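You operate a simulated robot arm through the tools that you are given. There is no shell and no other tool. Be economical: measure what you need, move in short steps, check, and stop when the job is done.

You run a simulated robot arm. Do the job below in one go: nothing can be reset, and whatever is moved stays where it is left.

JOB
Add sand to the funnel and brush the sandy streak away.
Fine: one full yellow scoop from the green bin; blue brush; put both back.

The check looks at the end state, three seconds after you hand in, the way a careful person would. Anything else that was tipped, shoved, dropped, spilled or broken makes it a failure.

ROBOT AND FRAMES
A 6-joint arm with a two-finger parallel gripper, fixed in place. Base frame: the origin is at the foot of the arm, x ahead of it, y to its left, z up; the work surface is at about z = 85.3. Readings come in cm, degrees, newtons and seconds.
With the tool pointing down near the work surface it reaches from about 26 to 68 cm from the base axis. Its first joint turns from -66.0 to 66.0 degrees. Payload 2.9 kg.
Tool frame: the origin (TCP) lies between the finger pads and is the grasp point; the fingertips stand 3 cm ahead of it; z points along the fingers, y is the line along which they close. The gripper opens to 11 cm. The fingers are 2 cm wide and 1 cm thick; the gripper's body (4.8 by 11.2 cm) begins 5.5 cm behind the TCP.
Orientation is that of the tool frame in the base frame, as [roll, pitch, yaw] about the fixed x, y, z axes, in that order (R = Rz(yaw) Ry(pitch) Rx(roll)). With the fingers straight down and closing along the base's y, the tool's x points along the base's -x, its y along +y and its z along -z.

CONTROLS
- The arm moves only by the tool arm_command. Its argument "increments" is a list of rows, each a list of 7 numbers: the shift along the base's x, y, z in cm, then the turn, a rotation vector about the base's x, y, z in degrees, then the gripper command, from -1 (fully open) to 1 (shut), values between in proportion. In form: [[tx, ty, tz, wx, wy, wz, gripper], ...]. A call has 1 to 12 rows; each row is the pose to reach, as a shift and turn from the pose commanded when the call began. A row lasts 0.2 s, in which the tool goes at most 5 cm and 8.6 degrees; a call with a longer step from one row to the next is refused whole, and so is a gripper value outside its range. Where a pose cannot be reached the arm comes as near as it can. A force on the tool above 40 N (or 10 N above the force at the start of the call, whichever is more), or a blocked arm, ends the call early, and 0.2 s more pass. The fingers move at their own pace (about 10.8 cm/s each) and stop on an object; they squeeze with about 35 N. The grip force told is the motor's: it shows also when the fingers shut on nothing. Time passes only in rows, and 0.2 s behind the last, so rows that repeat a pose let the fingers close. The reply holds the time, the measured pose of the TCP, the force on the tool along the base axes, the opening and the grip force, in the units named above and with some noise, and new pictures: "pictures" is both (left out), scene, wrist or none.
- Cameras (640 x 400 px; columns grow to the right, rows downward): "scene" is fixed at [6.28, 41.93, 139.55]; the picture's right is [-0.88, -0.47, 0.00], its down [-0.23, 0.43, -0.87] and it looks along [0.41, -0.77, -0.49] (base axes); focal length 250 px, centre (320, 200). "wrist" rides on the gripper at [-3.6, 0, -5.7] in the tool frame; the picture's right is [0.00, -1.00, 0.00], its down [0.97, 0.00, -0.24] and it looks along [0.24, 0.00, 0.97] (tool axes); focal length 218 px, centre (320, 200).
- measure_at(camera, pixels): there is no depth. For up to 12 entries [column, row, z] of the newest picture of that camera ("zoom" is the newest enlarged one), the place [x, y] in the base frame at which the ray of that pixel passes the height z, good to about 0.2 cm. It takes no simulated time.
- zoom(camera, box): a new picture of the part [left, top, right, bottom] of that camera's present view, enlarged. It takes no simulated time.
- close_job(): hands the job in; it is judged then, once.

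Go step by step. Measure first, check grasps and placings, and put right what went wrong. The budget is 80 turns and 120 pictures, counting those below and the enlarged ones. Unless the task says otherwise, let go and move clear before handing in, and close with one line.

The tools are called after "Call:" as name(argument=value, ...) on one line, values as JSON. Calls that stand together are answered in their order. arm_command: Moves the arm, as the interface text tells. Its arguments: {"type":"object","properties":{"increments":{"type":"array","items":{"type":"array","items":{"type":"number"}}},"pictures":{"type":"string","enum":["both","scene","wrist","none"]}},"required":["increments"]} The other tools are called the same way: measure_at (camera, pixels) gives the place at which the rays of pixels pass given heights; zoom (camera, box) takes an enlarged picture of a part of a camera's view; close_job () hands the job in.

At the start:

```text
time: 0.0
tool_pos: [33.78, -19.07, 131.27]
ee_rot: [-180.0, 0.0, 180.0]
ft_force: [-0.5, -0.7, 0.2]
opening: 11.02
grasp_force: 0.1
```

scene: 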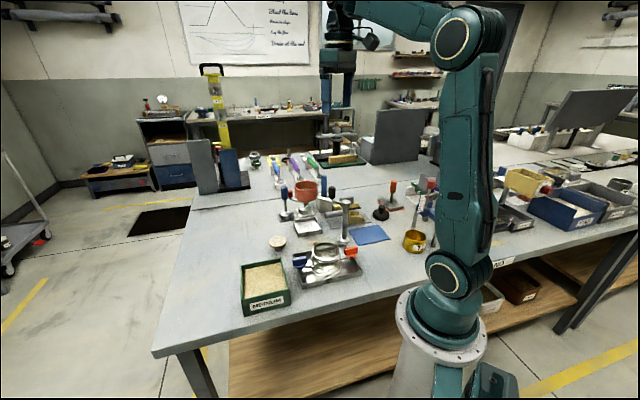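
wrist: 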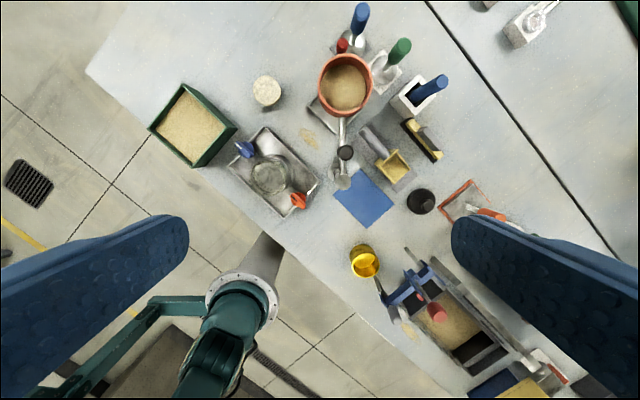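

The overview shows a green bin near (192,125), the orange-red funnel near (345,85), a yellow scoop near (390,160) and a sandy streak near (310,137). I'll enlarge these areas.

Call:
zoom(camera="wrist", box=[290, 0, 470, 112])

Call:
zoom(camera="wrist", box=[280, 100, 460, 212])

Call:
zoom(camera="wrist", box=[140, 70, 320, 182])

Call:
zoom(camera="scene", box=[230, 140, 450, 277])

Call:
zoom(camera="scene", box=[220, 200, 380, 300])

```text
3.56 times, centred on (380, 56) of wrist
```

zoom: 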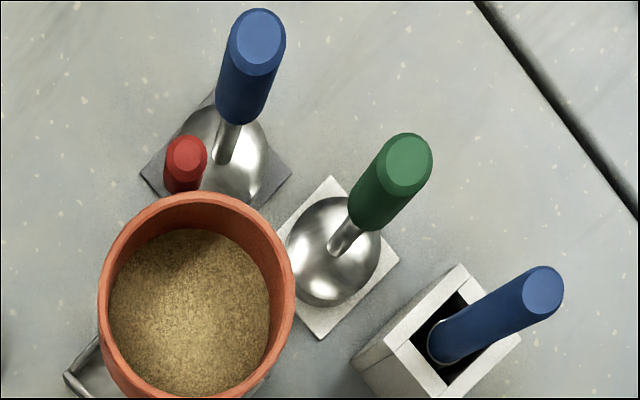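

```text
3.56 times, centred on (370, 156) of wrist
```

zoom: 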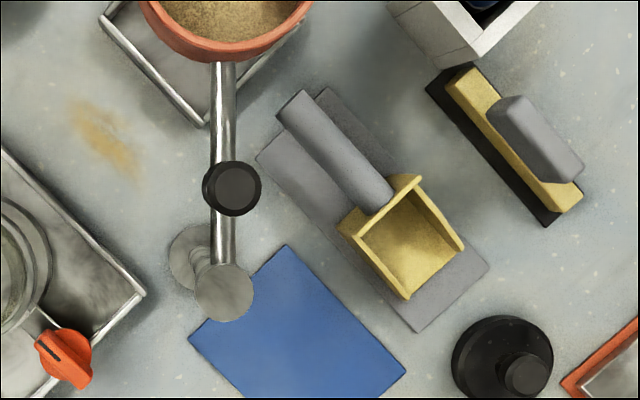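

```text
3.56 times, centred on (230, 126) of wrist
```

zoom: 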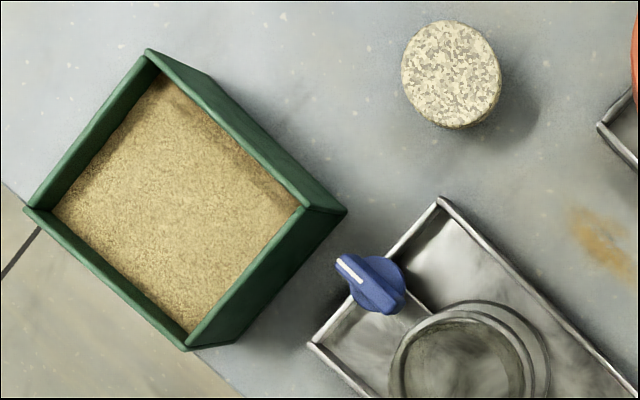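

```text
2.91 times, centred on (340, 208) of scene
```

zoom: 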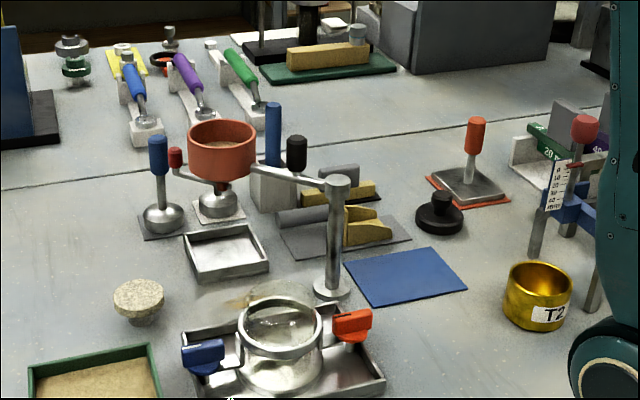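

```text
4.00 times, centred on (300, 250) of scene
```

zoom: 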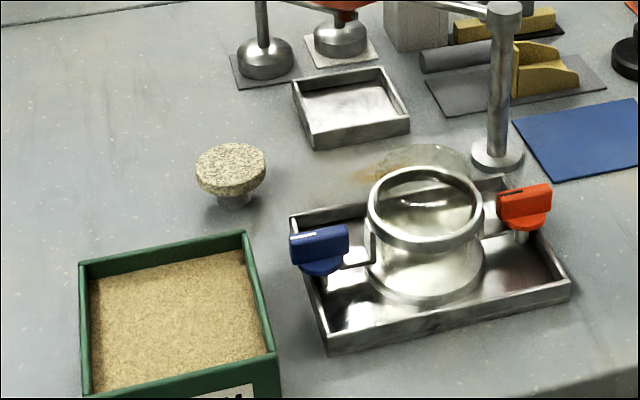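

The streak appears at wrist (310,137). I need the bin label, other bins and the brush candidates, so I'm enlarging those.

Call:
zoom(camera="scene", box=[230, 255, 310, 305])

Call:
zoom(camera="scene", box=[260, 140, 360, 202])

Call:
zoom(camera="scene", box=[480, 130, 640, 270])

Call:
zoom(camera="scene", box=[170, 0, 330, 100])

Call:
zoom(camera="wrist", box=[340, 230, 580, 400])

```text
8.00 times, centred on (270, 280) of scene
```

zoom: 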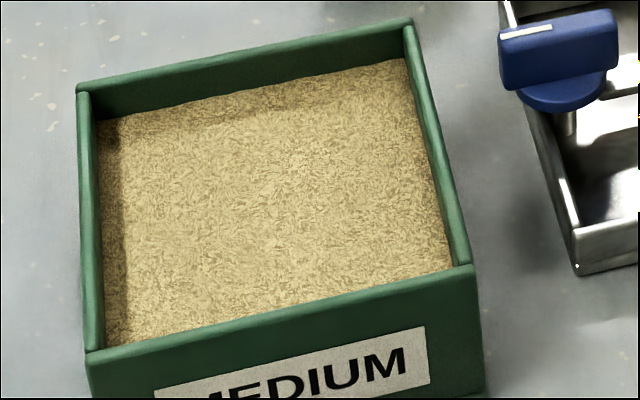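

```text
6.40 times, centred on (310, 171) of scene
```

zoom: 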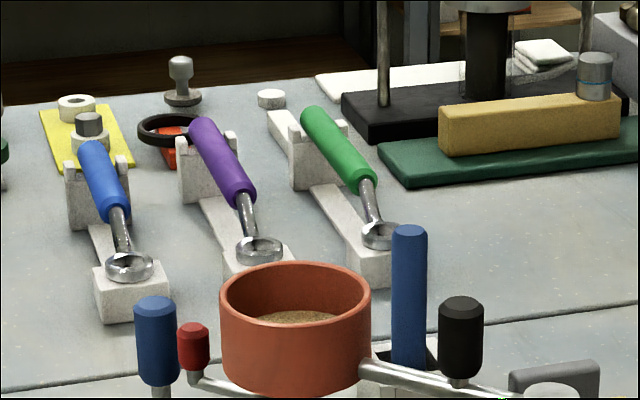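

```text
2.86 times, centred on (560, 200) of scene
```

zoom: 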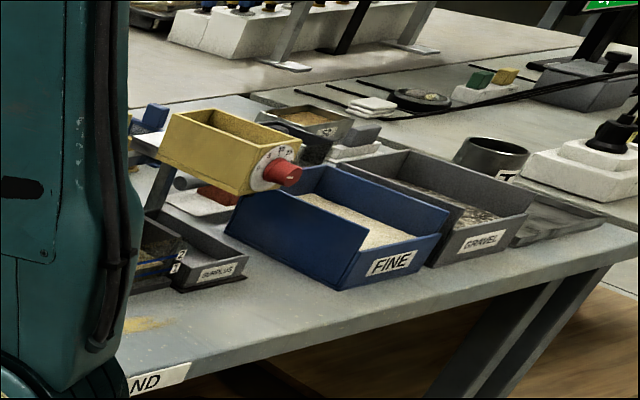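

```text
4.00 times, centred on (250, 50) of scene
```

zoom: 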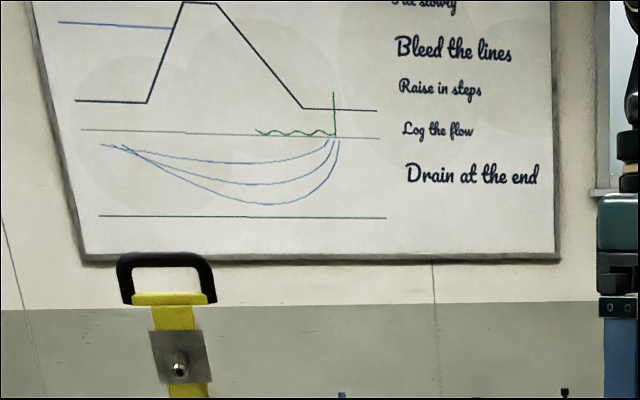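

```text
2.35 times, centred on (460, 315) of wrist
```

zoom: 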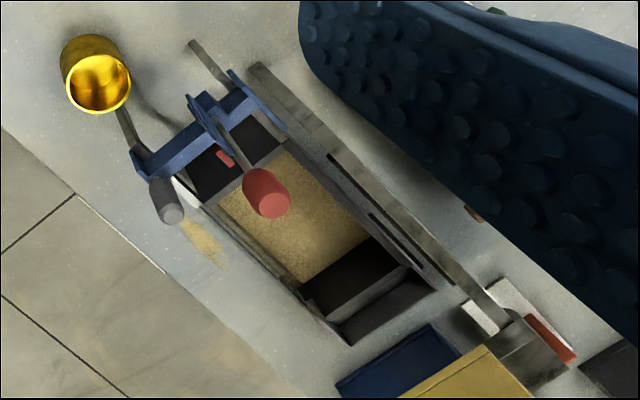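

There are two streak candidates, at wrist (310,137) and (405,330). I'll measure the key points before moving closer.

Call:
measure_at(camera="wrist", pixels=[[310, 137, 85.3], [405, 330, 85.3], [192, 125, 90], [345, 85, 100], [378, 145, 87], [395, 165, 87], [425, 88, 95], [408, 105, 92], [345, 152, 100], [425, 140, 87], [342, 180, 85.3], [268, 175, 88]])

Call:
measure_at(camera="scene", pixels=[[315, 243, 85.3], [310, 247, 85.3], [517, 244, 85.3], [307, 183, 100], [347, 242, 85.3], [320, 180, 100], [345, 205, 100]])

Call:
arm_command(increments=[[0, 4, 0, 0, 0, 0, -1], [0, 8, 0, 0, 0, 0, -1], [0, 12, 0, 0, 0, 0, -1], [0, 16, 0, 0, 0, 0, -1], [0, 19, 0, 0, 0, 0, -1]])

```text
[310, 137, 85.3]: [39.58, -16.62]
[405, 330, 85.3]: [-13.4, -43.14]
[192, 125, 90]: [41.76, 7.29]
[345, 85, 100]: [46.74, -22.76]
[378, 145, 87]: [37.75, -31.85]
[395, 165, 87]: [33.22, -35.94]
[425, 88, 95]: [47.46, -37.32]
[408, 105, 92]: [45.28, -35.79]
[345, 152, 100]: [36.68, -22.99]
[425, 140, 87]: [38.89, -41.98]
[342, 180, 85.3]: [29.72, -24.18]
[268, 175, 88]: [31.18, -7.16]
```

```text
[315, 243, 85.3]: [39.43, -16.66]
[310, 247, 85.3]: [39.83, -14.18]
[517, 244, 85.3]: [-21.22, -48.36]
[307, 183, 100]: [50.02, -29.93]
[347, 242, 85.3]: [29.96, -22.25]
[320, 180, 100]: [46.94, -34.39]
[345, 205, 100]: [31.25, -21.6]
```

```text
time: 1.2
tool_pos: [33.86, -0.03, 131.17]
ee_rot: [-180.0, 0.1, 179.9]
ft_force: [-0.7, -0.4, -0.1]
opening: 10.99
grasp_force: 0.0
```

scene: 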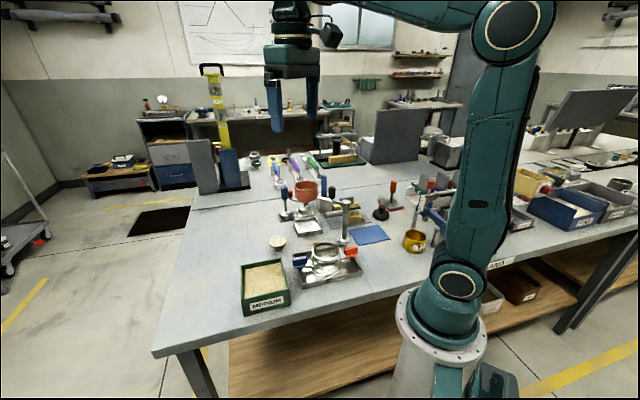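
wrist: 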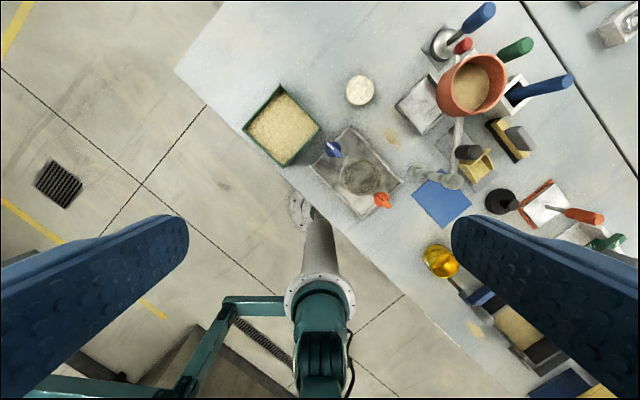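

The second streak is at about (-13,-43), outside the first joint's range, so the one at (39.6,-16.6) beside the mould is the target. I'll move over the scoop for a closer look.

Call:
arm_command(increments=[[0, -4.5, -1.5, 0, 0, 0, -1], [0, -9, -3, 0, 0, 0, -1], [0, -13.5, -5, 0, 0, 0, -1], [0, -18, -7, 0, 0, 0, -1], [0, -22.5, -9, 0, 0, 0, -1], [0, -27, -11, 0, 0, 0, -1], [0, -31, -13, 0, 0, 0, -1], [0, -33, -15, 0, 0, 0, -1]])

Call:
zoom(camera="wrist", box=[200, 0, 440, 150])

Call:
zoom(camera="wrist", box=[200, 130, 440, 280])

```text
time: 3.0
tool_pos: [33.91, -33.07, 116.24]
ee_rot: [179.9, 0.1, -180.0]
ft_force: [-0.5, -0.3, 0.0]
opening: 10.99
grasp_force: 0.0
```

scene: 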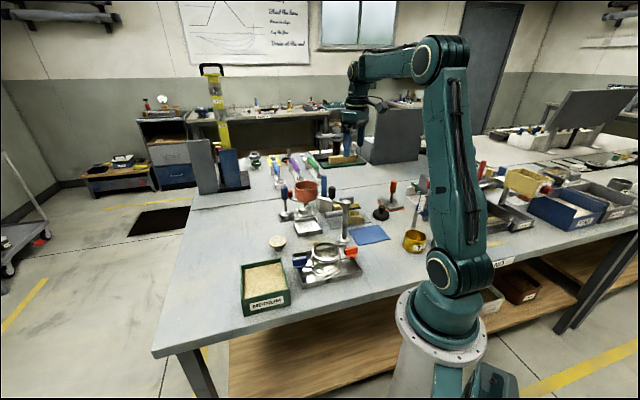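
wrist: 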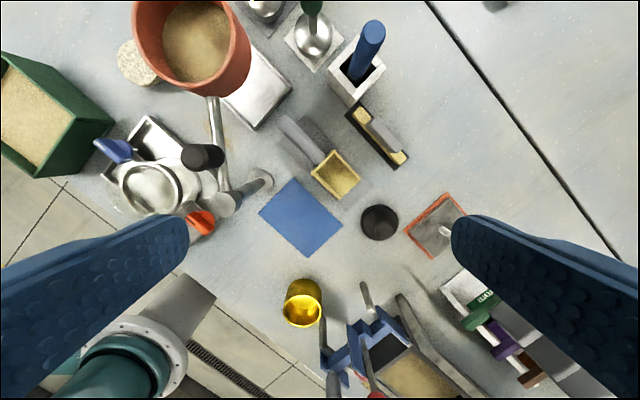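

```text
2.67 times, centred on (320, 75) of wrist
```

zoom: 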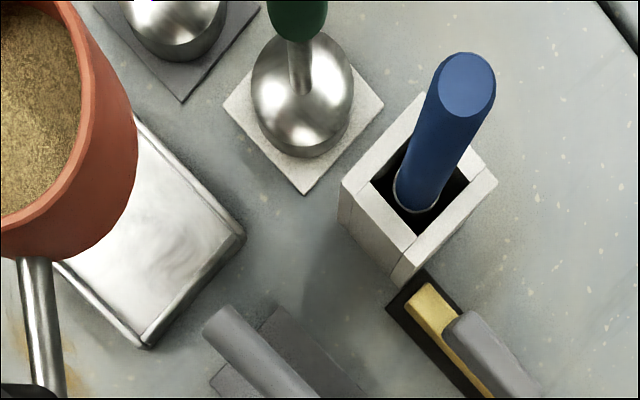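

```text
2.67 times, centred on (320, 205) of wrist
```

zoom: 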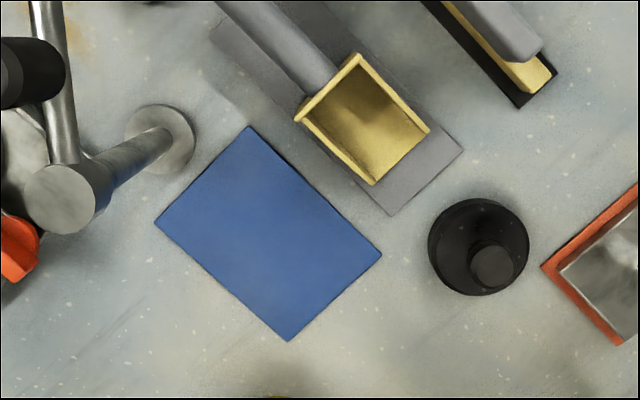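

The scoop sits on its grey mat with the handle pointing up-left and the open mouth toward the lower right. I'll measure its outline, the brush holder and the mat.

Call:
measure_at(camera="zoom", pixels=[[297, 118, 89.5], [358, 55, 89.5], [430, 130, 86], [373, 184, 86], [320, 75, 88], [265, 18, 88], [212, 35, 85.5], [390, 214, 85.5], [462, 150, 85.5], [160, 140, 85.3]])

Call:
measure_at(camera="wrist", pixels=[[286, 124, 88], [297, 115, 88], [368, 35, 103], [358, 77, 93], [329, 68, 93], [358, 36, 93], [386, 66, 93], [355, 86, 93], [353, 105, 85.3], [192, 42, 101], [132, 8, 101], [248, 50, 101]])

Call:
zoom(camera="scene", box=[290, 170, 390, 250])

```text
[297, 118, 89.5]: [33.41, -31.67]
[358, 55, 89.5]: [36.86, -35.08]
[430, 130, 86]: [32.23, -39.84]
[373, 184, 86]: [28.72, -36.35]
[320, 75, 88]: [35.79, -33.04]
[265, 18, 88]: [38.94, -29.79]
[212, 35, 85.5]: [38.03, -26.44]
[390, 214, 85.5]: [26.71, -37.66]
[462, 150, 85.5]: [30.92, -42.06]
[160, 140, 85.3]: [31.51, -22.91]
```

```text
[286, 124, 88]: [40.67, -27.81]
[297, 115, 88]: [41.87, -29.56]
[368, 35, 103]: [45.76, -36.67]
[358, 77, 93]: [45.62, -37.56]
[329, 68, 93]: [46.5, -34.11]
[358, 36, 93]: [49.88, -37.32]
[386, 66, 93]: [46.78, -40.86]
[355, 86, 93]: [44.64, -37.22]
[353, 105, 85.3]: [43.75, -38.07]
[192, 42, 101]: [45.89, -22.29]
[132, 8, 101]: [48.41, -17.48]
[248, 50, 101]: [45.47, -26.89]
```

```text
5.00 times, centred on (340, 210) of scene
```

zoom: 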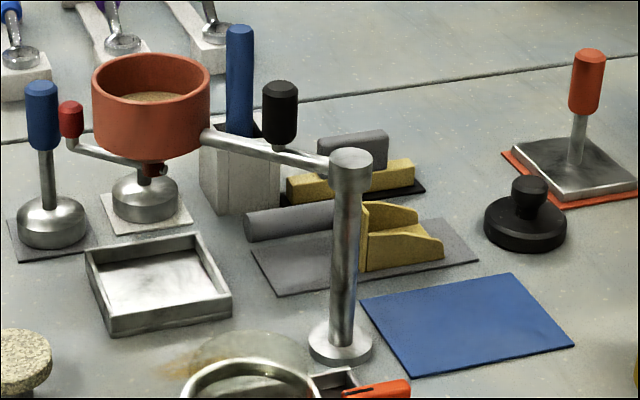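

Scoop axis runs at 45°, with the handle line through (35.8,-33.0) and (38.9,-29.8). I'll turn the gripper 45° and hover above the handle at part opening before descending.

Call:
arm_command(increments=[[0.6, 0.3, -1, 0, 0, 8, -0.3], [1.2, 0.6, -2, 0, 0, 16, -0.3], [1.8, 0.9, -4, 0, 0, 24, -0.3], [2.4, 1.2, -6, 0, 0, 32, -0.3], [3.0, 1.5, -8, 0, 0, 40, -0.3], [3.6, 1.8, -10, 0, 0, 45, -0.3], [3.6, 1.8, -10, 0, 0, 45, -0.3]])

Call:
zoom(camera="wrist", box=[200, 100, 440, 250])

```text
time: 4.6
tool_pos: [37.44, -31.38, 106.21]
ee_rot: [-179.9, 0.1, -134.8]
ft_force: [0.4, -0.5, 0.2]
opening: 7.15
grasp_force: 0.0
```

scene: 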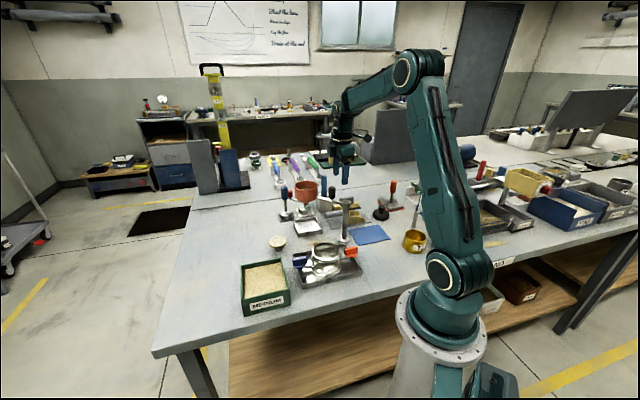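
wrist: 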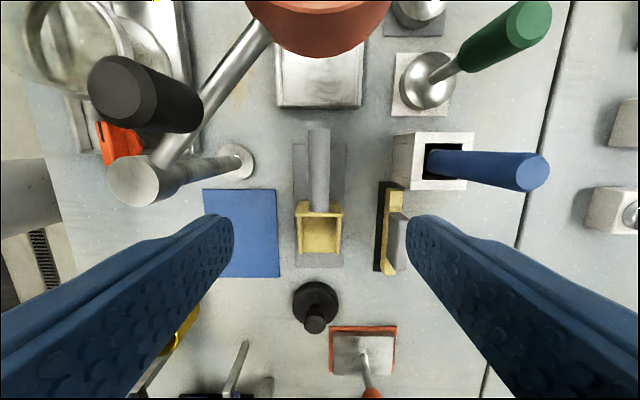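

```text
2.67 times, centred on (320, 175) of wrist
```

zoom: 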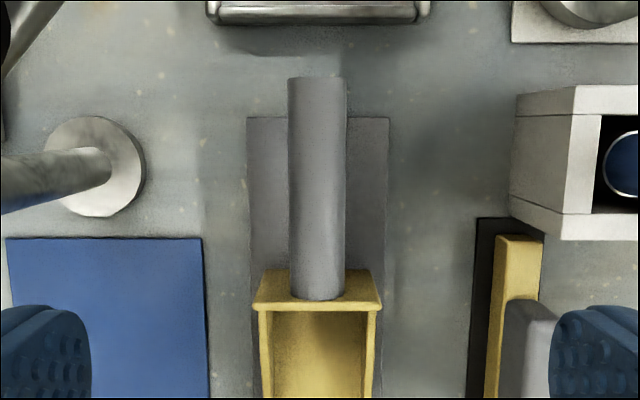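

The handle is nicely vertical in the view at zoom column 317. I'll measure its axis and ends, and the back wall.

Call:
measure_at(camera="zoom", pixels=[[317, 90, 88], [317, 200, 88], [317, 295, 88], [317, 78, 89], [255, 305, 89.5], [381, 305, 89.5], [290, 200, 88], [346, 200, 88], [247, 117, 85.6], [390, 117, 85.6]])

```text
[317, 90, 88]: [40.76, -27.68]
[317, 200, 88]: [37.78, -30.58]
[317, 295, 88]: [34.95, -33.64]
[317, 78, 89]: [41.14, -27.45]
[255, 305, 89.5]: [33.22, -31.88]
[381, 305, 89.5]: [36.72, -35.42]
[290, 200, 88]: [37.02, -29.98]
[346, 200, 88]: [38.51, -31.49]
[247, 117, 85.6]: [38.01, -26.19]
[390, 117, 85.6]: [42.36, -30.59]
```

Descending onto the handle at (37.6,-30.85), stopping at TCP z≈89 with tips just above the mat.

Call:
arm_command(increments=[[0.1, 0.5, -4, 0, 0, 0, -0.3], [0.1, 0.5, -8, 0, 0, 0, -0.3], [0.1, 0.5, -12, 0, 0, 0, -0.3], [0.1, 0.5, -15, 0, 0, 0, -0.3], [0.1, 0.5, -17.2, 0, 0, 0, -0.3]])

Call:
zoom(camera="scene", box=[290, 170, 390, 250])

```text
time: 5.8
tool_pos: [37.25, -30.69, 88.94]
ee_rot: [-180.0, 0.2, -134.9]
ft_force: [-0.2, -0.2, -0.2]
opening: 7.13
grasp_force: 0.1
```

scene: 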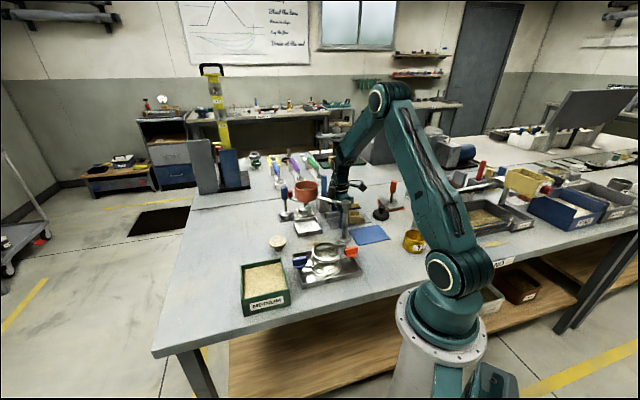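
wrist: 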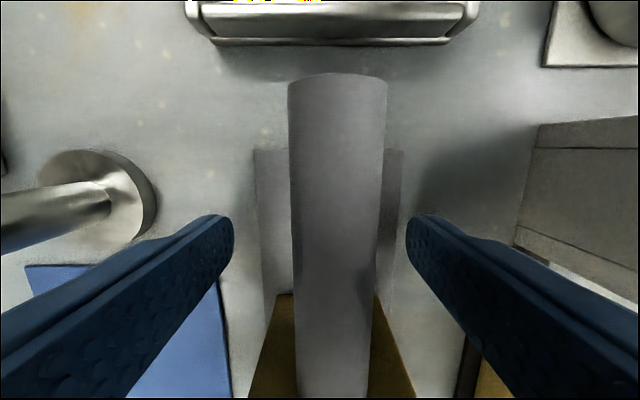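

```text
5.00 times, centred on (340, 210) of scene
```

zoom: 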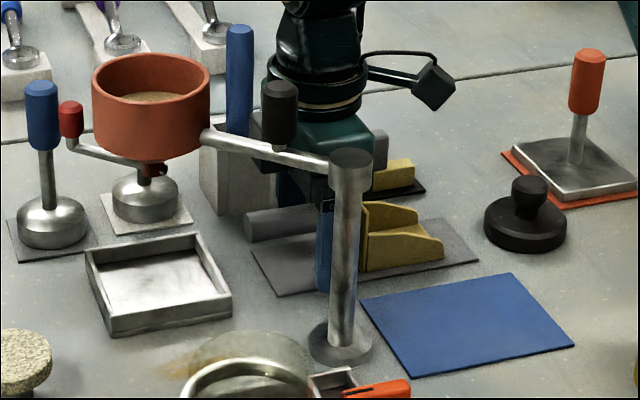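

The handle sits about 0.4 cm toward the right finger; I'll shift to centre it and close.

Call:
arm_command(increments=[[0.28, -0.28, 0, 0, 0, 0, -0.3], [0.28, -0.28, 0, 0, 0, 0, 0.3], [0.28, -0.28, 0, 0, 0, 0, 0.6], [0.28, -0.28, 0, 0, 0, 0, 1], [0.28, -0.28, 0, 0, 0, 0, 1], [0.28, -0.28, 0, 0, 0, 0, 1]], pictures="wrist")

```text
time: 7.2
tool_pos: [37.7, -31.14, 88.89]
ee_rot: [179.9, 0.1, -134.9]
ft_force: [-1.4, 0.9, 1.2]
opening: 2.12
grasp_force: 34.8
```

wrist: 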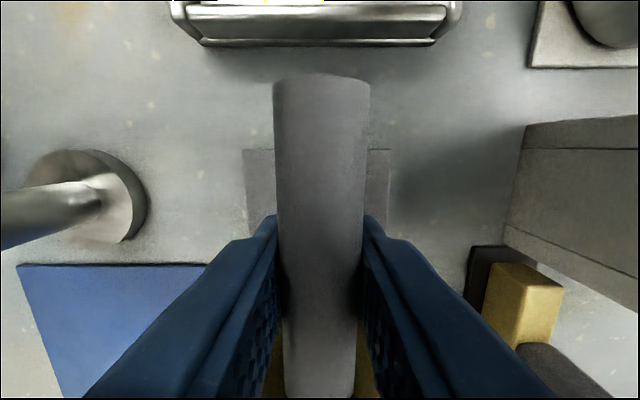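

Gripped at 2.12 cm, 35 N. Lifting straight up.

Call:
arm_command(increments=[[0, 0, 1, 0, 0, 0, 1], [0, 0, 3, 0, 0, 0, 1], [0, 0, 7, 0, 0, 0, 1], [0, 0, 11, 0, 0, 0, 1], [0, 0, 15, 0, 0, 0, 1], [0, 0, 19, 0, 0, 0, 1], [0, 0, 23, 0, 0, 0, 1], [0, 0, 27, 0, 0, 0, 1], [0, 0, 29, 0, 0, 0, 1]])

Call:
zoom(camera="scene", box=[290, 120, 390, 200])

```text
time: 9.2
tool_pos: [37.78, -31.09, 118.21]
ee_rot: [-180.0, 0.0, -135.0]
ft_force: [-0.7, 0.9, -2.1]
opening: 2.06
grasp_force: 35.3
```

scene: 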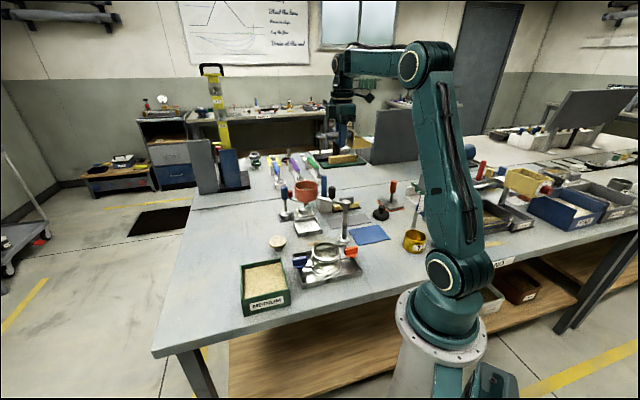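
wrist: 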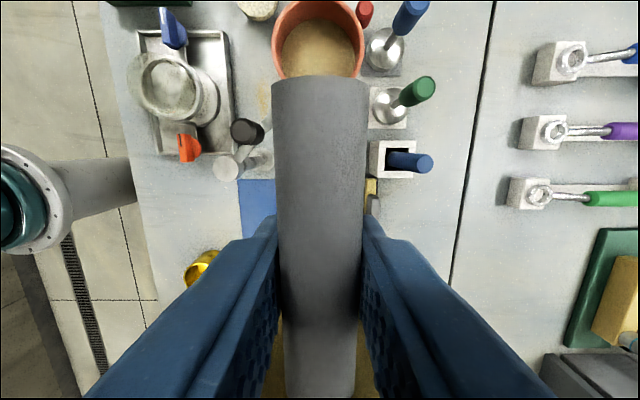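

```text
5.00 times, centred on (340, 160) of scene
```

zoom: 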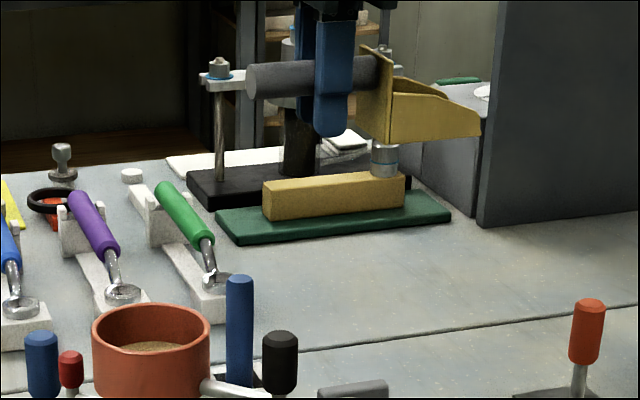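

Scoop held level, firm. Now I'll measure the bin: my triangulation puts its rim at z≈90.9; I'll take rim corners and sand edges from a scene enlargement.

Call:
zoom(camera="scene", box=[225, 250, 305, 325])

Call:
measure_at(camera="scene", pixels=[[240, 266, 90.9], [281.3, 257.5, 90.9], [289.4, 288.5, 90.9], [241, 299, 90.9], [243, 271, 89], [281, 263, 89], [286.5, 289, 89], [243, 298, 89]])

```text
5.33 times, centred on (265, 288) of scene
```

zoom: 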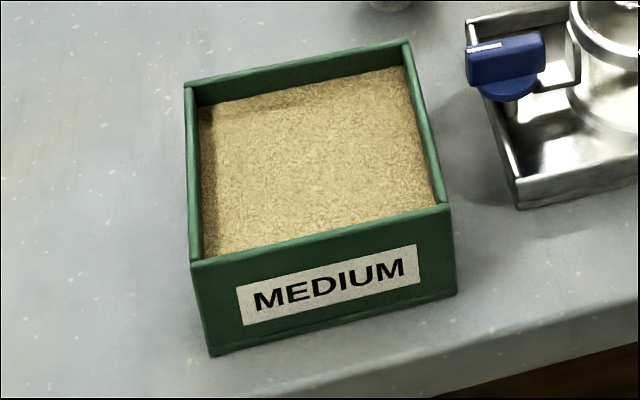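

```text
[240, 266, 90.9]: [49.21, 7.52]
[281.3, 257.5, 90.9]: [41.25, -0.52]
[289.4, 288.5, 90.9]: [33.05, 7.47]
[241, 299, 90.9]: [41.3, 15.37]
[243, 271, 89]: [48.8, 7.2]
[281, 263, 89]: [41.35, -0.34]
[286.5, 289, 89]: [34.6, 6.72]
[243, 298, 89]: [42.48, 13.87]
```

Bin is an 11.3 cm square, centre (41.2,7.5), axes at 45°, rim ≈90.9, sand ≈89.5. Carrying the scoop level over it.

Call:
arm_command(increments=[[0.7, 4.6, 0, 0, 0, 0, 1], [1.4, 9.2, 0, 0, 0, 0, 1], [2.1, 13.8, 0, 0, 0, 0, 1], [2.8, 18.4, 0, 0, 0, 0, 1], [3.5, 23, 0, 0, 0, 0, 1], [4.3, 27.6, 0, 0, 0, 0, 1], [5.0, 32.2, 0, 0, 0, 0, 1], [5.7, 36.8, -1, 0, 0, 0, 1], [6.4, 41.6, -2, 0, 0, 0, 1], [6.4, 41.6, -4, 0, 0, 0, 1]])

```text
time: 11.4
tool_pos: [44.16, 10.59, 113.93]
ee_rot: [-180.0, 0.0, -135.0]
ft_force: [0.3, 0.2, -1.8]
opening: 2.08
grasp_force: 35.1
```

scene: 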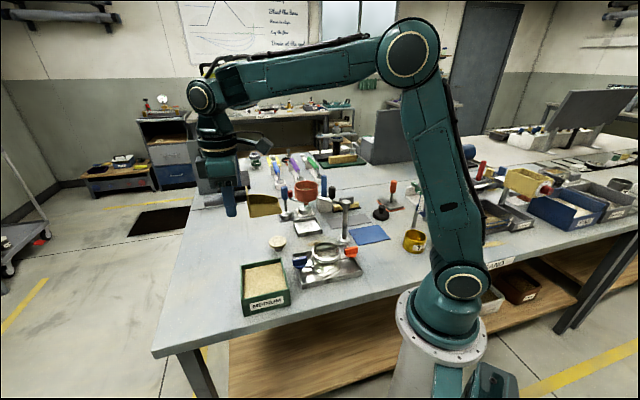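
wrist: 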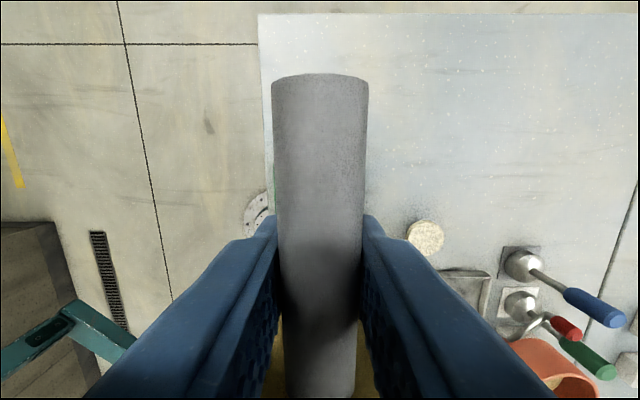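

Tilting the scoop nose-down 60° above the bin, then checking from the scene camera.

Call:
arm_command(increments=[[0, 0, 0, 6, -6, 0, 1], [0, 0, 0, 12, -12, 0, 1], [0, 0, 0, 18, -18, 0, 1], [0, 0, -1, 24, -24, 0, 1], [0, 0, -3, 30, -30, 0, 1], [0, 0, -5, 36, -36, 0, 1], [0, 0, -8, 42, -42, 0, 1], [0, 0, -10, 42.4, -42.4, 0, 1]], pictures="none")

Call:
zoom(camera="scene", box=[190, 180, 350, 310])

```text
time: 13.2
tool_pos: [44.27, 10.45, 103.98]
ee_rot: [-180.0, 60.0, -135.1]
ft_force: [-0.1, 0.3, -1.5]
opening: 2.07
grasp_force: 35.2
```

```text
3.08 times, centred on (270, 245) of scene
```

zoom: 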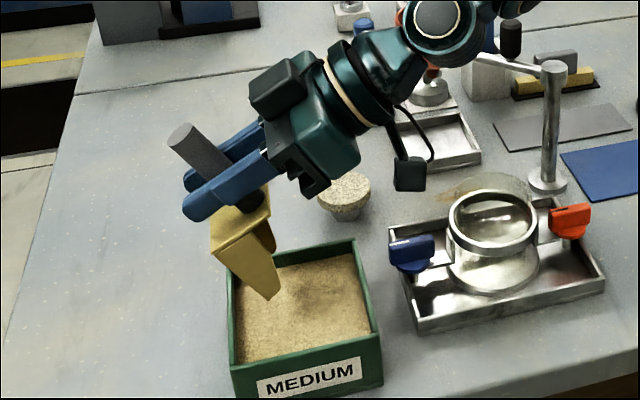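

The scoop nose hangs over the bin as modelled. Now the scooping stroke: plunge to z≈86.6, push forward while levelling, and rise clear of the rim.

Call:
arm_command(increments=[[0.12, 0.12, -2.7, 0, 0, 0, 1], [0.12, 0.12, -5.7, 0, 0, 0, 1], [0.46, 0.46, -7.2, -3.5, 3.5, 0, 1], [0.51, 0.51, -7.7, -7.1, 7.1, 0, 1], [0.39, 0.39, -8.1, -10.6, 10.6, 0, 1], [0.24, 0.24, -8.5, -14.1, 14.1, 0, 1], [0.07, 0.07, -8.9, -17.7, 17.7, 0, 1], [0.04, 0.04, -9.5, -22.6, 22.6, 0, 1], [0.17, 0.17, -9.4, -28.3, 28.3, 0, 1], [0.59, 0.59, -9.3, -33.9, 33.9, 0, 1], [1.05, 1.05, -8.6, -39.6, 39.6, 0, 1], [1.37, 1.37, -7.5, -45.3, 45.3, 0, 1]])

Call:
zoom(camera="scene", box=[190, 200, 340, 310])

```text
time: 14.0
tool_pos: [45.12, 11.2, 97.9]
ee_rot: [-179.3, 57.0, -134.2]
ft_force: [0.9, 1.1, 3.4]
opening: 2.1
grasp_force: 35.3
stopped in row 4: the force on the tool passed its limit (the readings are from after the stop); the commanded pose is now the measured one
```

scene: 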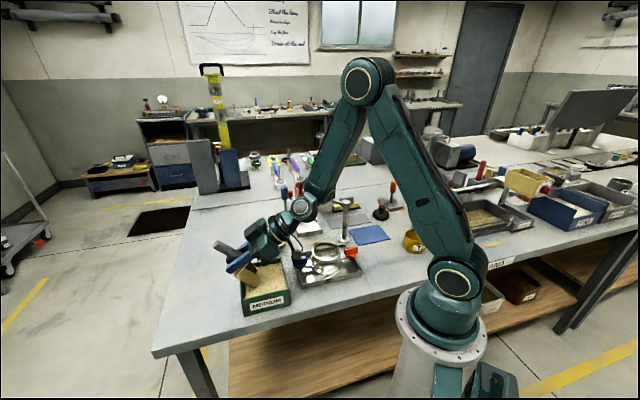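
wrist: 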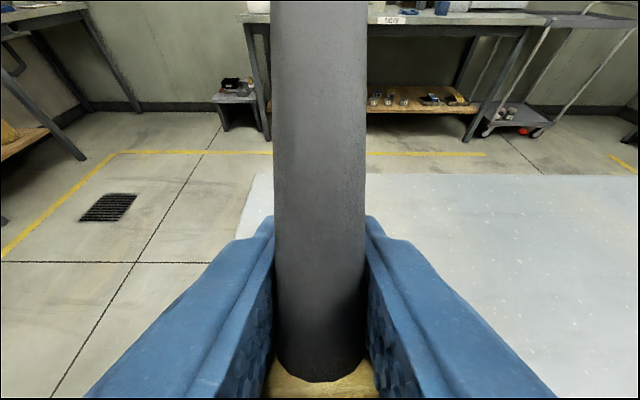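

```text
3.64 times, centred on (265, 255) of scene
```

zoom: 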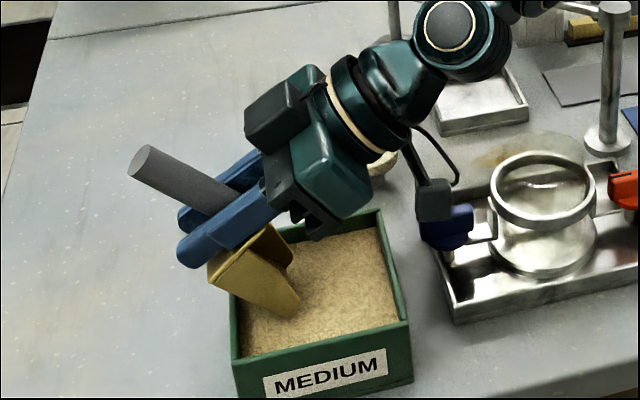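

The stroke stopped early on force with nose near z≈87.7. I'll look closely at what the nose is touching.

Call:
zoom(camera="scene", box=[235, 245, 285, 300])

Call:
zoom(camera="scene", box=[275, 225, 335, 275])

```text
7.27 times, centred on (260, 272) of scene
```

zoom: 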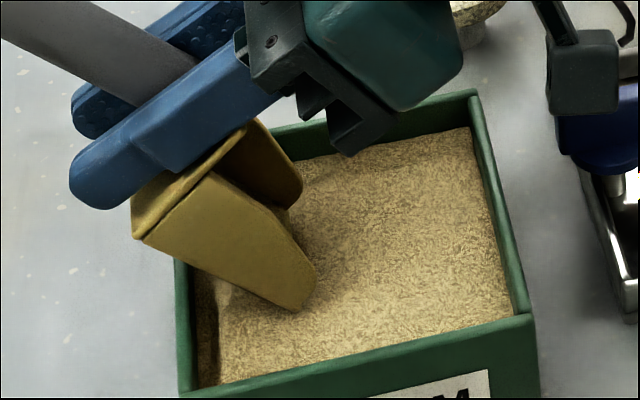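

```text
8.00 times, centred on (305, 250) of scene
```

zoom: 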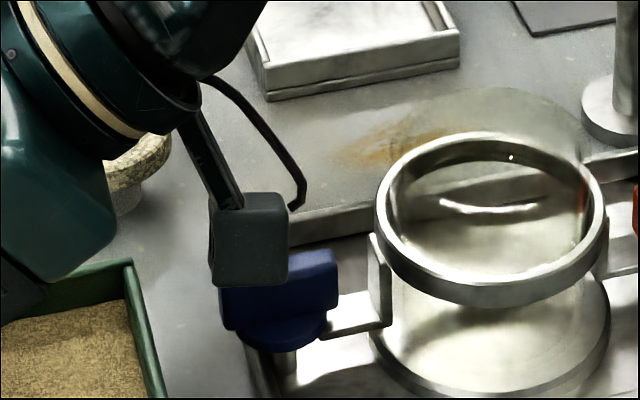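

The nose is in the sand and resistance tripped the limit; the arm itself has no other contact. I'll raise clear, and inspect before a shallower, slower stroke.

Call:
arm_command(increments=[[0, 0, 2, 0, 0, 0, 1], [-0.2, -0.2, 5, 0, 0, 0, 1], [-0.4, -0.4, 8, 0, 0, 0, 1]], pictures="none")

Call:
zoom(camera="scene", box=[210, 215, 320, 305])

```text
time: 14.8
tool_pos: [44.77, 10.72, 105.64]
ee_rot: [-179.6, 57.0, -134.5]
ft_force: [-0.6, 0.5, -1.6]
opening: 2.13
grasp_force: 35.0
```

```text
4.44 times, centred on (265, 260) of scene
```

zoom: 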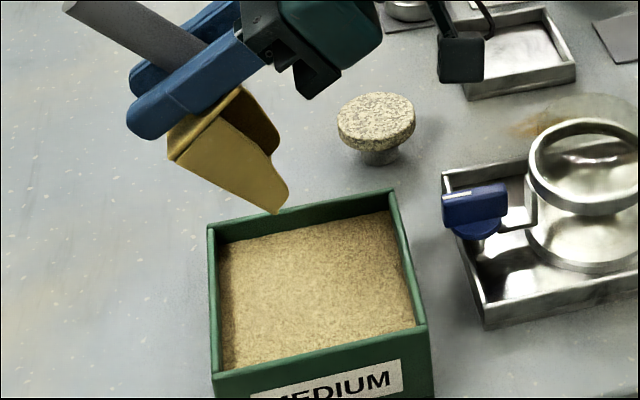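

Nothing disturbed; sand looks level and the scoop is empty. I'll probe gently: 40° tilt, nose mid-bin, descending in small steps and reading the force.

Call:
arm_command(increments=[[0.2, 0.4, -2, -6, 6, 0, 1], [0.39, 0.75, -4, -12, 12, 0, 1], [0.39, 0.75, -6.2, -12, 12, 0, 1], [0.39, 0.75, -6.7, -12, 12, 0, 1], [0.39, 0.75, -7.2, -12, 12, 0, 1], [0.39, 0.75, -7.7, -12, 12, 0, 1], [0.39, 0.75, -7.9, -12, 12, 0, 1]], pictures="none")

Call:
zoom(camera="scene", box=[220, 230, 300, 300])

```text
time: 16.4
tool_pos: [44.97, 11.69, 97.85]
ee_rot: [-179.6, 40.1, -134.5]
ft_force: [-0.1, 1.1, -1.4]
opening: 2.1
grasp_force: 34.5
```

```text
5.71 times, centred on (260, 265) of scene
```

zoom: 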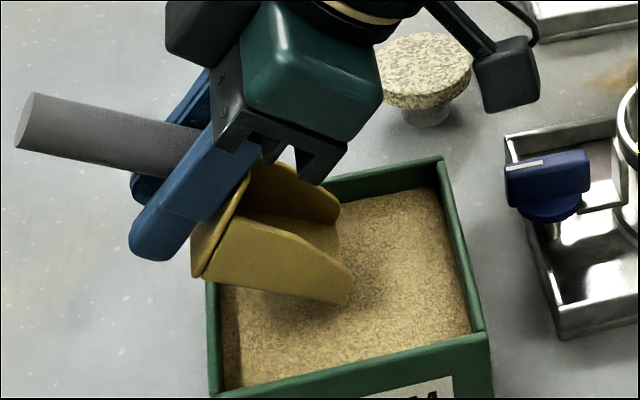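

No force yet with nose ≈89.0. Lowering further in small steps.

Call:
arm_command(increments=[[0, 0, -0.3, 0, 0, 0, 1], [0, 0, -0.6, 0, 0, 0, 1], [0, 0, -0.9, 0, 0, 0, 1]], pictures="none")

Call:
arm_command(increments=[[0, 0, -0.3, 0, 0, 0, 1], [0, 0, -0.6, 0, 0, 0, 1]], pictures="none")

Call:
zoom(camera="scene", box=[230, 245, 290, 300])

```text
time: 17.2
tool_pos: [44.99, 11.67, 96.96]
ee_rot: [-179.7, 40.1, -134.6]
ft_force: [0.8, -0.8, -0.7]
opening: 2.1
grasp_force: 35.2
```

```text
time: 17.8
tool_pos: [44.96, 11.77, 96.52]
ee_rot: [-179.6, 40.3, -134.4]
ft_force: [-5.4, 0.1, 16.0]
opening: 2.12
grasp_force: 35.0
```

```text
7.27 times, centred on (260, 272) of scene
```

zoom: 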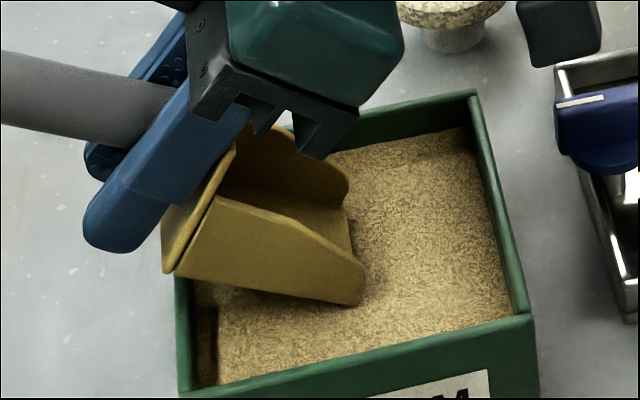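

The nose meets firm resistance (16 N) at about z 87.7 while there's no rim contact. I'll push forward at that depth while levelling, then rise.

Call:
arm_command(increments=[[-0.23, -0.23, -0.2, -3.5, 3.5, 0, 1], [-0.44, -0.44, -0.8, -7.1, 7.1, 0, 1], [-0.69, -0.69, -1.4, -10.6, 10.6, 0, 1], [-0.83, -0.83, -2.0, -14.1, 14.1, 0, 1], [-0.67, -0.67, -1.8, -18.4, 18.4, 0, 1], [-0.3, -0.3, -1.4, -22.6, 22.6, 0, 1], [0, 0, -0.7, -26.9, 26.9, 0, 1], [0.37, 0.37, 1.2, -31.1, 31.1, 0, 1], [0.37, 0.37, 4, -31.1, 31.1, 0, 1]], pictures="none")

Call:
zoom(camera="scene", box=[220, 230, 300, 300])

```text
time: 19.8
tool_pos: [45.14, 11.87, 100.37]
ee_rot: [180.0, -4.1, -134.7]
ft_force: [0.8, 0.9, -1.6]
opening: 2.08
grasp_force: 35.3
```

```text
5.71 times, centred on (260, 265) of scene
```

zoom: 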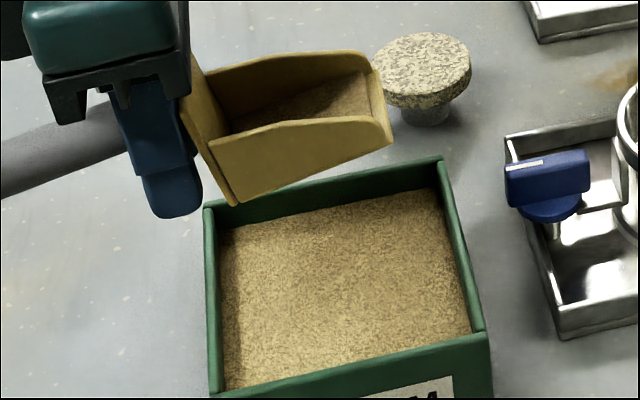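

The scoop seems to hold something brown; enlarging to judge the fill.

Call:
zoom(camera="scene", box=[240, 232, 280, 262])

Call:
zoom(camera="wrist", box=[230, 200, 410, 400])

```text
13.33 times, centred on (260, 247) of scene
```

zoom: 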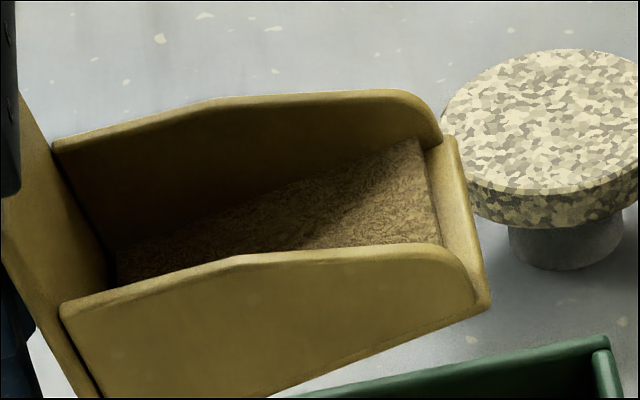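

```text
2.00 times, centred on (320, 300) of wrist
```

zoom: 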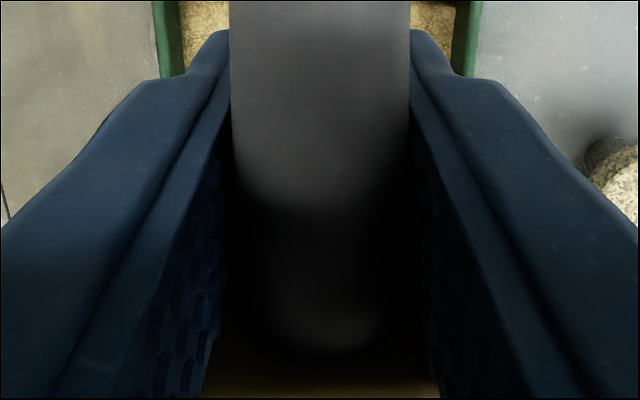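

There is some sand, but it lies low behind the lip. I'll make a second, slower stroke from further back and compare.

Call:
arm_command(increments=[[0.1, -0.1, 0, 5.2, -5.2, 0, 1], [0.2, -0.2, 0, 10.4, -10.4, 0, 1], [0.23, -0.2, 0, 15.6, -15.6, 0, 1], [0.23, -0.19, 0, 20.8, -20.8, 0, 1], [0.3, -0.12, 0, 26, -26, 0, 1], [0.3, -0.12, 0, 31.1, -31.1, 0, 1], [0.3, -0.12, -2, 31.1, -31.1, 0, 1], [0.3, -0.12, -3.2, 31.1, -31.1, 0, 1], [0.3, -0.12, -3.8, 31.1, -31.1, 0, 1]], pictures="none")

Call:
zoom(camera="scene", box=[235, 240, 285, 290])

```text
time: 21.8
tool_pos: [45.66, 11.8, 96.64]
ee_rot: [-179.6, 40.1, -134.6]
ft_force: [-0.2, -0.2, -1.4]
opening: 2.08
grasp_force: 34.4
```

```text
8.00 times, centred on (260, 265) of scene
```

zoom: 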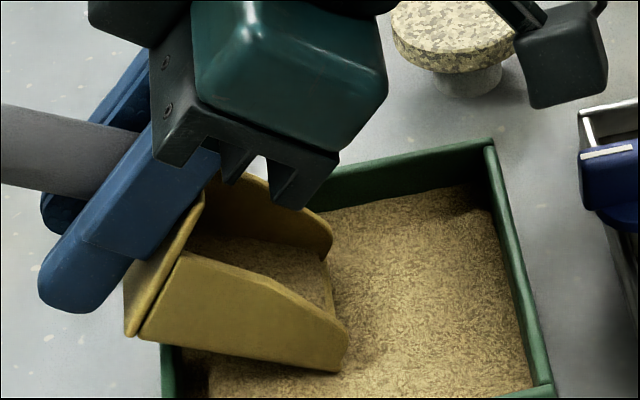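

Sand stays in the scoop, now pushing forward slowly and levelling.

Call:
arm_command(increments=[[-0.77, -0.77, -0.2, 0, 0, 0, 1], [-1.12, -1.12, -0.4, -1.4, 1.4, 0, 1], [-1.33, -1.33, -0.85, -4.2, 4.2, 0, 1], [-1.41, -1.41, -1.45, -7.8, 7.8, 0, 1], [-1.46, -1.46, -2.0, -11.3, 11.3, 0, 1], [-1.4, -1.4, -2.25, -14.8, 14.8, 0, 1], [-1.11, -1.11, -2.05, -19.1, 19.1, 0, 1], [-0.68, -0.68, -1.65, -23.3, 23.3, 0, 1], [-0.32, -0.32, -0.95, -27.6, 27.6, 0, 1], [0, 0, 0.9, -31.1, 31.1, 0, 1], [0, 0, 3.9, -31.1, 31.1, 0, 1]], pictures="none")

Call:
zoom(camera="scene", box=[240, 232, 280, 262])

Call:
zoom(camera="scene", box=[220, 230, 300, 310])

```text
time: 24.2
tool_pos: [45.43, 11.66, 100.57]
ee_rot: [-180.0, -4.0, -134.7]
ft_force: [0.2, 0.1, -2.0]
opening: 2.11
grasp_force: 35.0
```

```text
13.33 times, centred on (260, 247) of scene
```

zoom: 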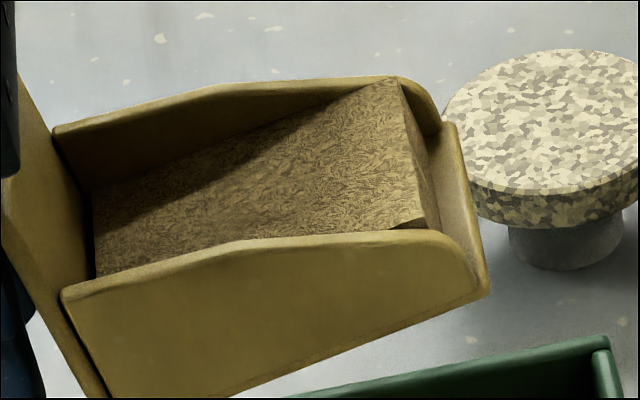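

```text
5.00 times, centred on (260, 270) of scene
```

zoom: 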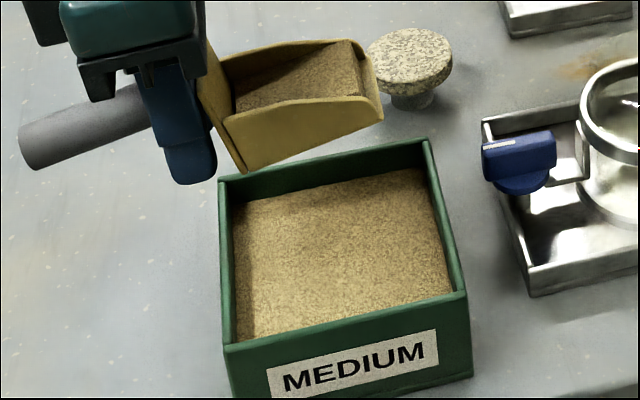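

The fill rose a lot, nearly to the side-wall tops at the nose. One more identical stroke will show whether it is at capacity.

Call:
arm_command(increments=[[0.1, 0, 0, 5.2, -5.2, 0, 1], [0.1, 0, 0, 10.4, -10.4, 0, 1], [0.1, 0.1, 0, 15.6, -15.6, 0, 1], [0.1, 0.1, 0, 20.8, -20.8, 0, 1], [0.2, 0.1, 0, 26, -26, 0, 1], [0.2, 0.1, 0, 31.1, -31.1, 0, 1], [0.2, 0.1, -2, 31.1, -31.1, 0, 1], [0.2, 0.1, -3.2, 31.1, -31.1, 0, 1], [0.2, 0.1, -3.9, 31.1, -31.1, 0, 1]], pictures="none")

Call:
arm_command(increments=[[-0.77, -0.77, -0.2, 0, 0, 0, 1], [-1.12, -1.12, -0.4, -1.4, 1.4, 0, 1], [-1.33, -1.33, -0.85, -4.2, 4.2, 0, 1], [-1.41, -1.41, -1.45, -7.8, 7.8, 0, 1], [-1.46, -1.46, -2.0, -11.3, 11.3, 0, 1], [-1.4, -1.4, -2.25, -14.8, 14.8, 0, 1], [-1.11, -1.11, -2.05, -19.1, 19.1, 0, 1], [-0.68, -0.68, -1.65, -23.3, 23.3, 0, 1], [-0.32, -0.32, -0.95, -27.6, 27.6, 0, 1], [0, 0, 0.9, -31.1, 31.1, 0, 1], [0, 0, 3.9, -31.1, 31.1, 0, 1]], pictures="none")

Call:
zoom(camera="scene", box=[240, 232, 280, 262])

Call:
zoom(camera="scene", box=[220, 230, 300, 310])

```text
time: 26.2
tool_pos: [45.95, 12.03, 96.57]
ee_rot: [-179.5, 40.0, -134.5]
ft_force: [-0.3, -0.7, -1.5]
opening: 2.1
grasp_force: 35.2
```

```text
time: 28.6
tool_pos: [45.83, 11.87, 100.51]
ee_rot: [-180.0, -4.0, -134.7]
ft_force: [0.2, -0.2, -1.0]
opening: 2.1
grasp_force: 35.4
```

```text
13.33 times, centred on (260, 247) of scene
```

zoom: 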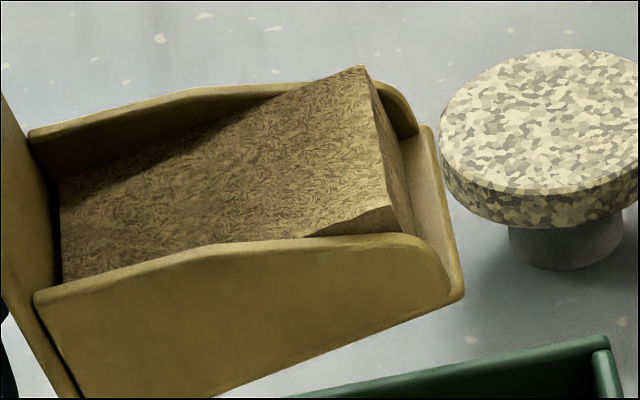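

```text
5.00 times, centred on (260, 270) of scene
```

zoom: 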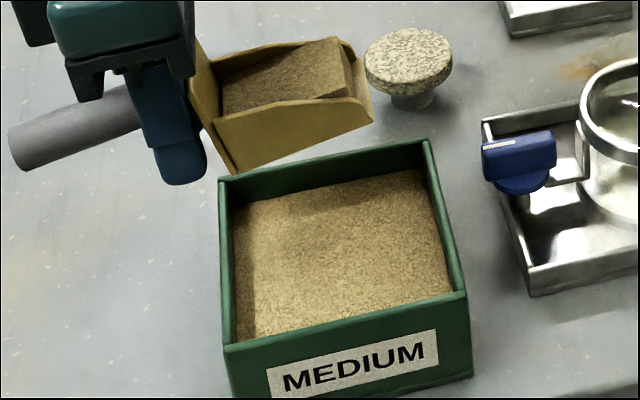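

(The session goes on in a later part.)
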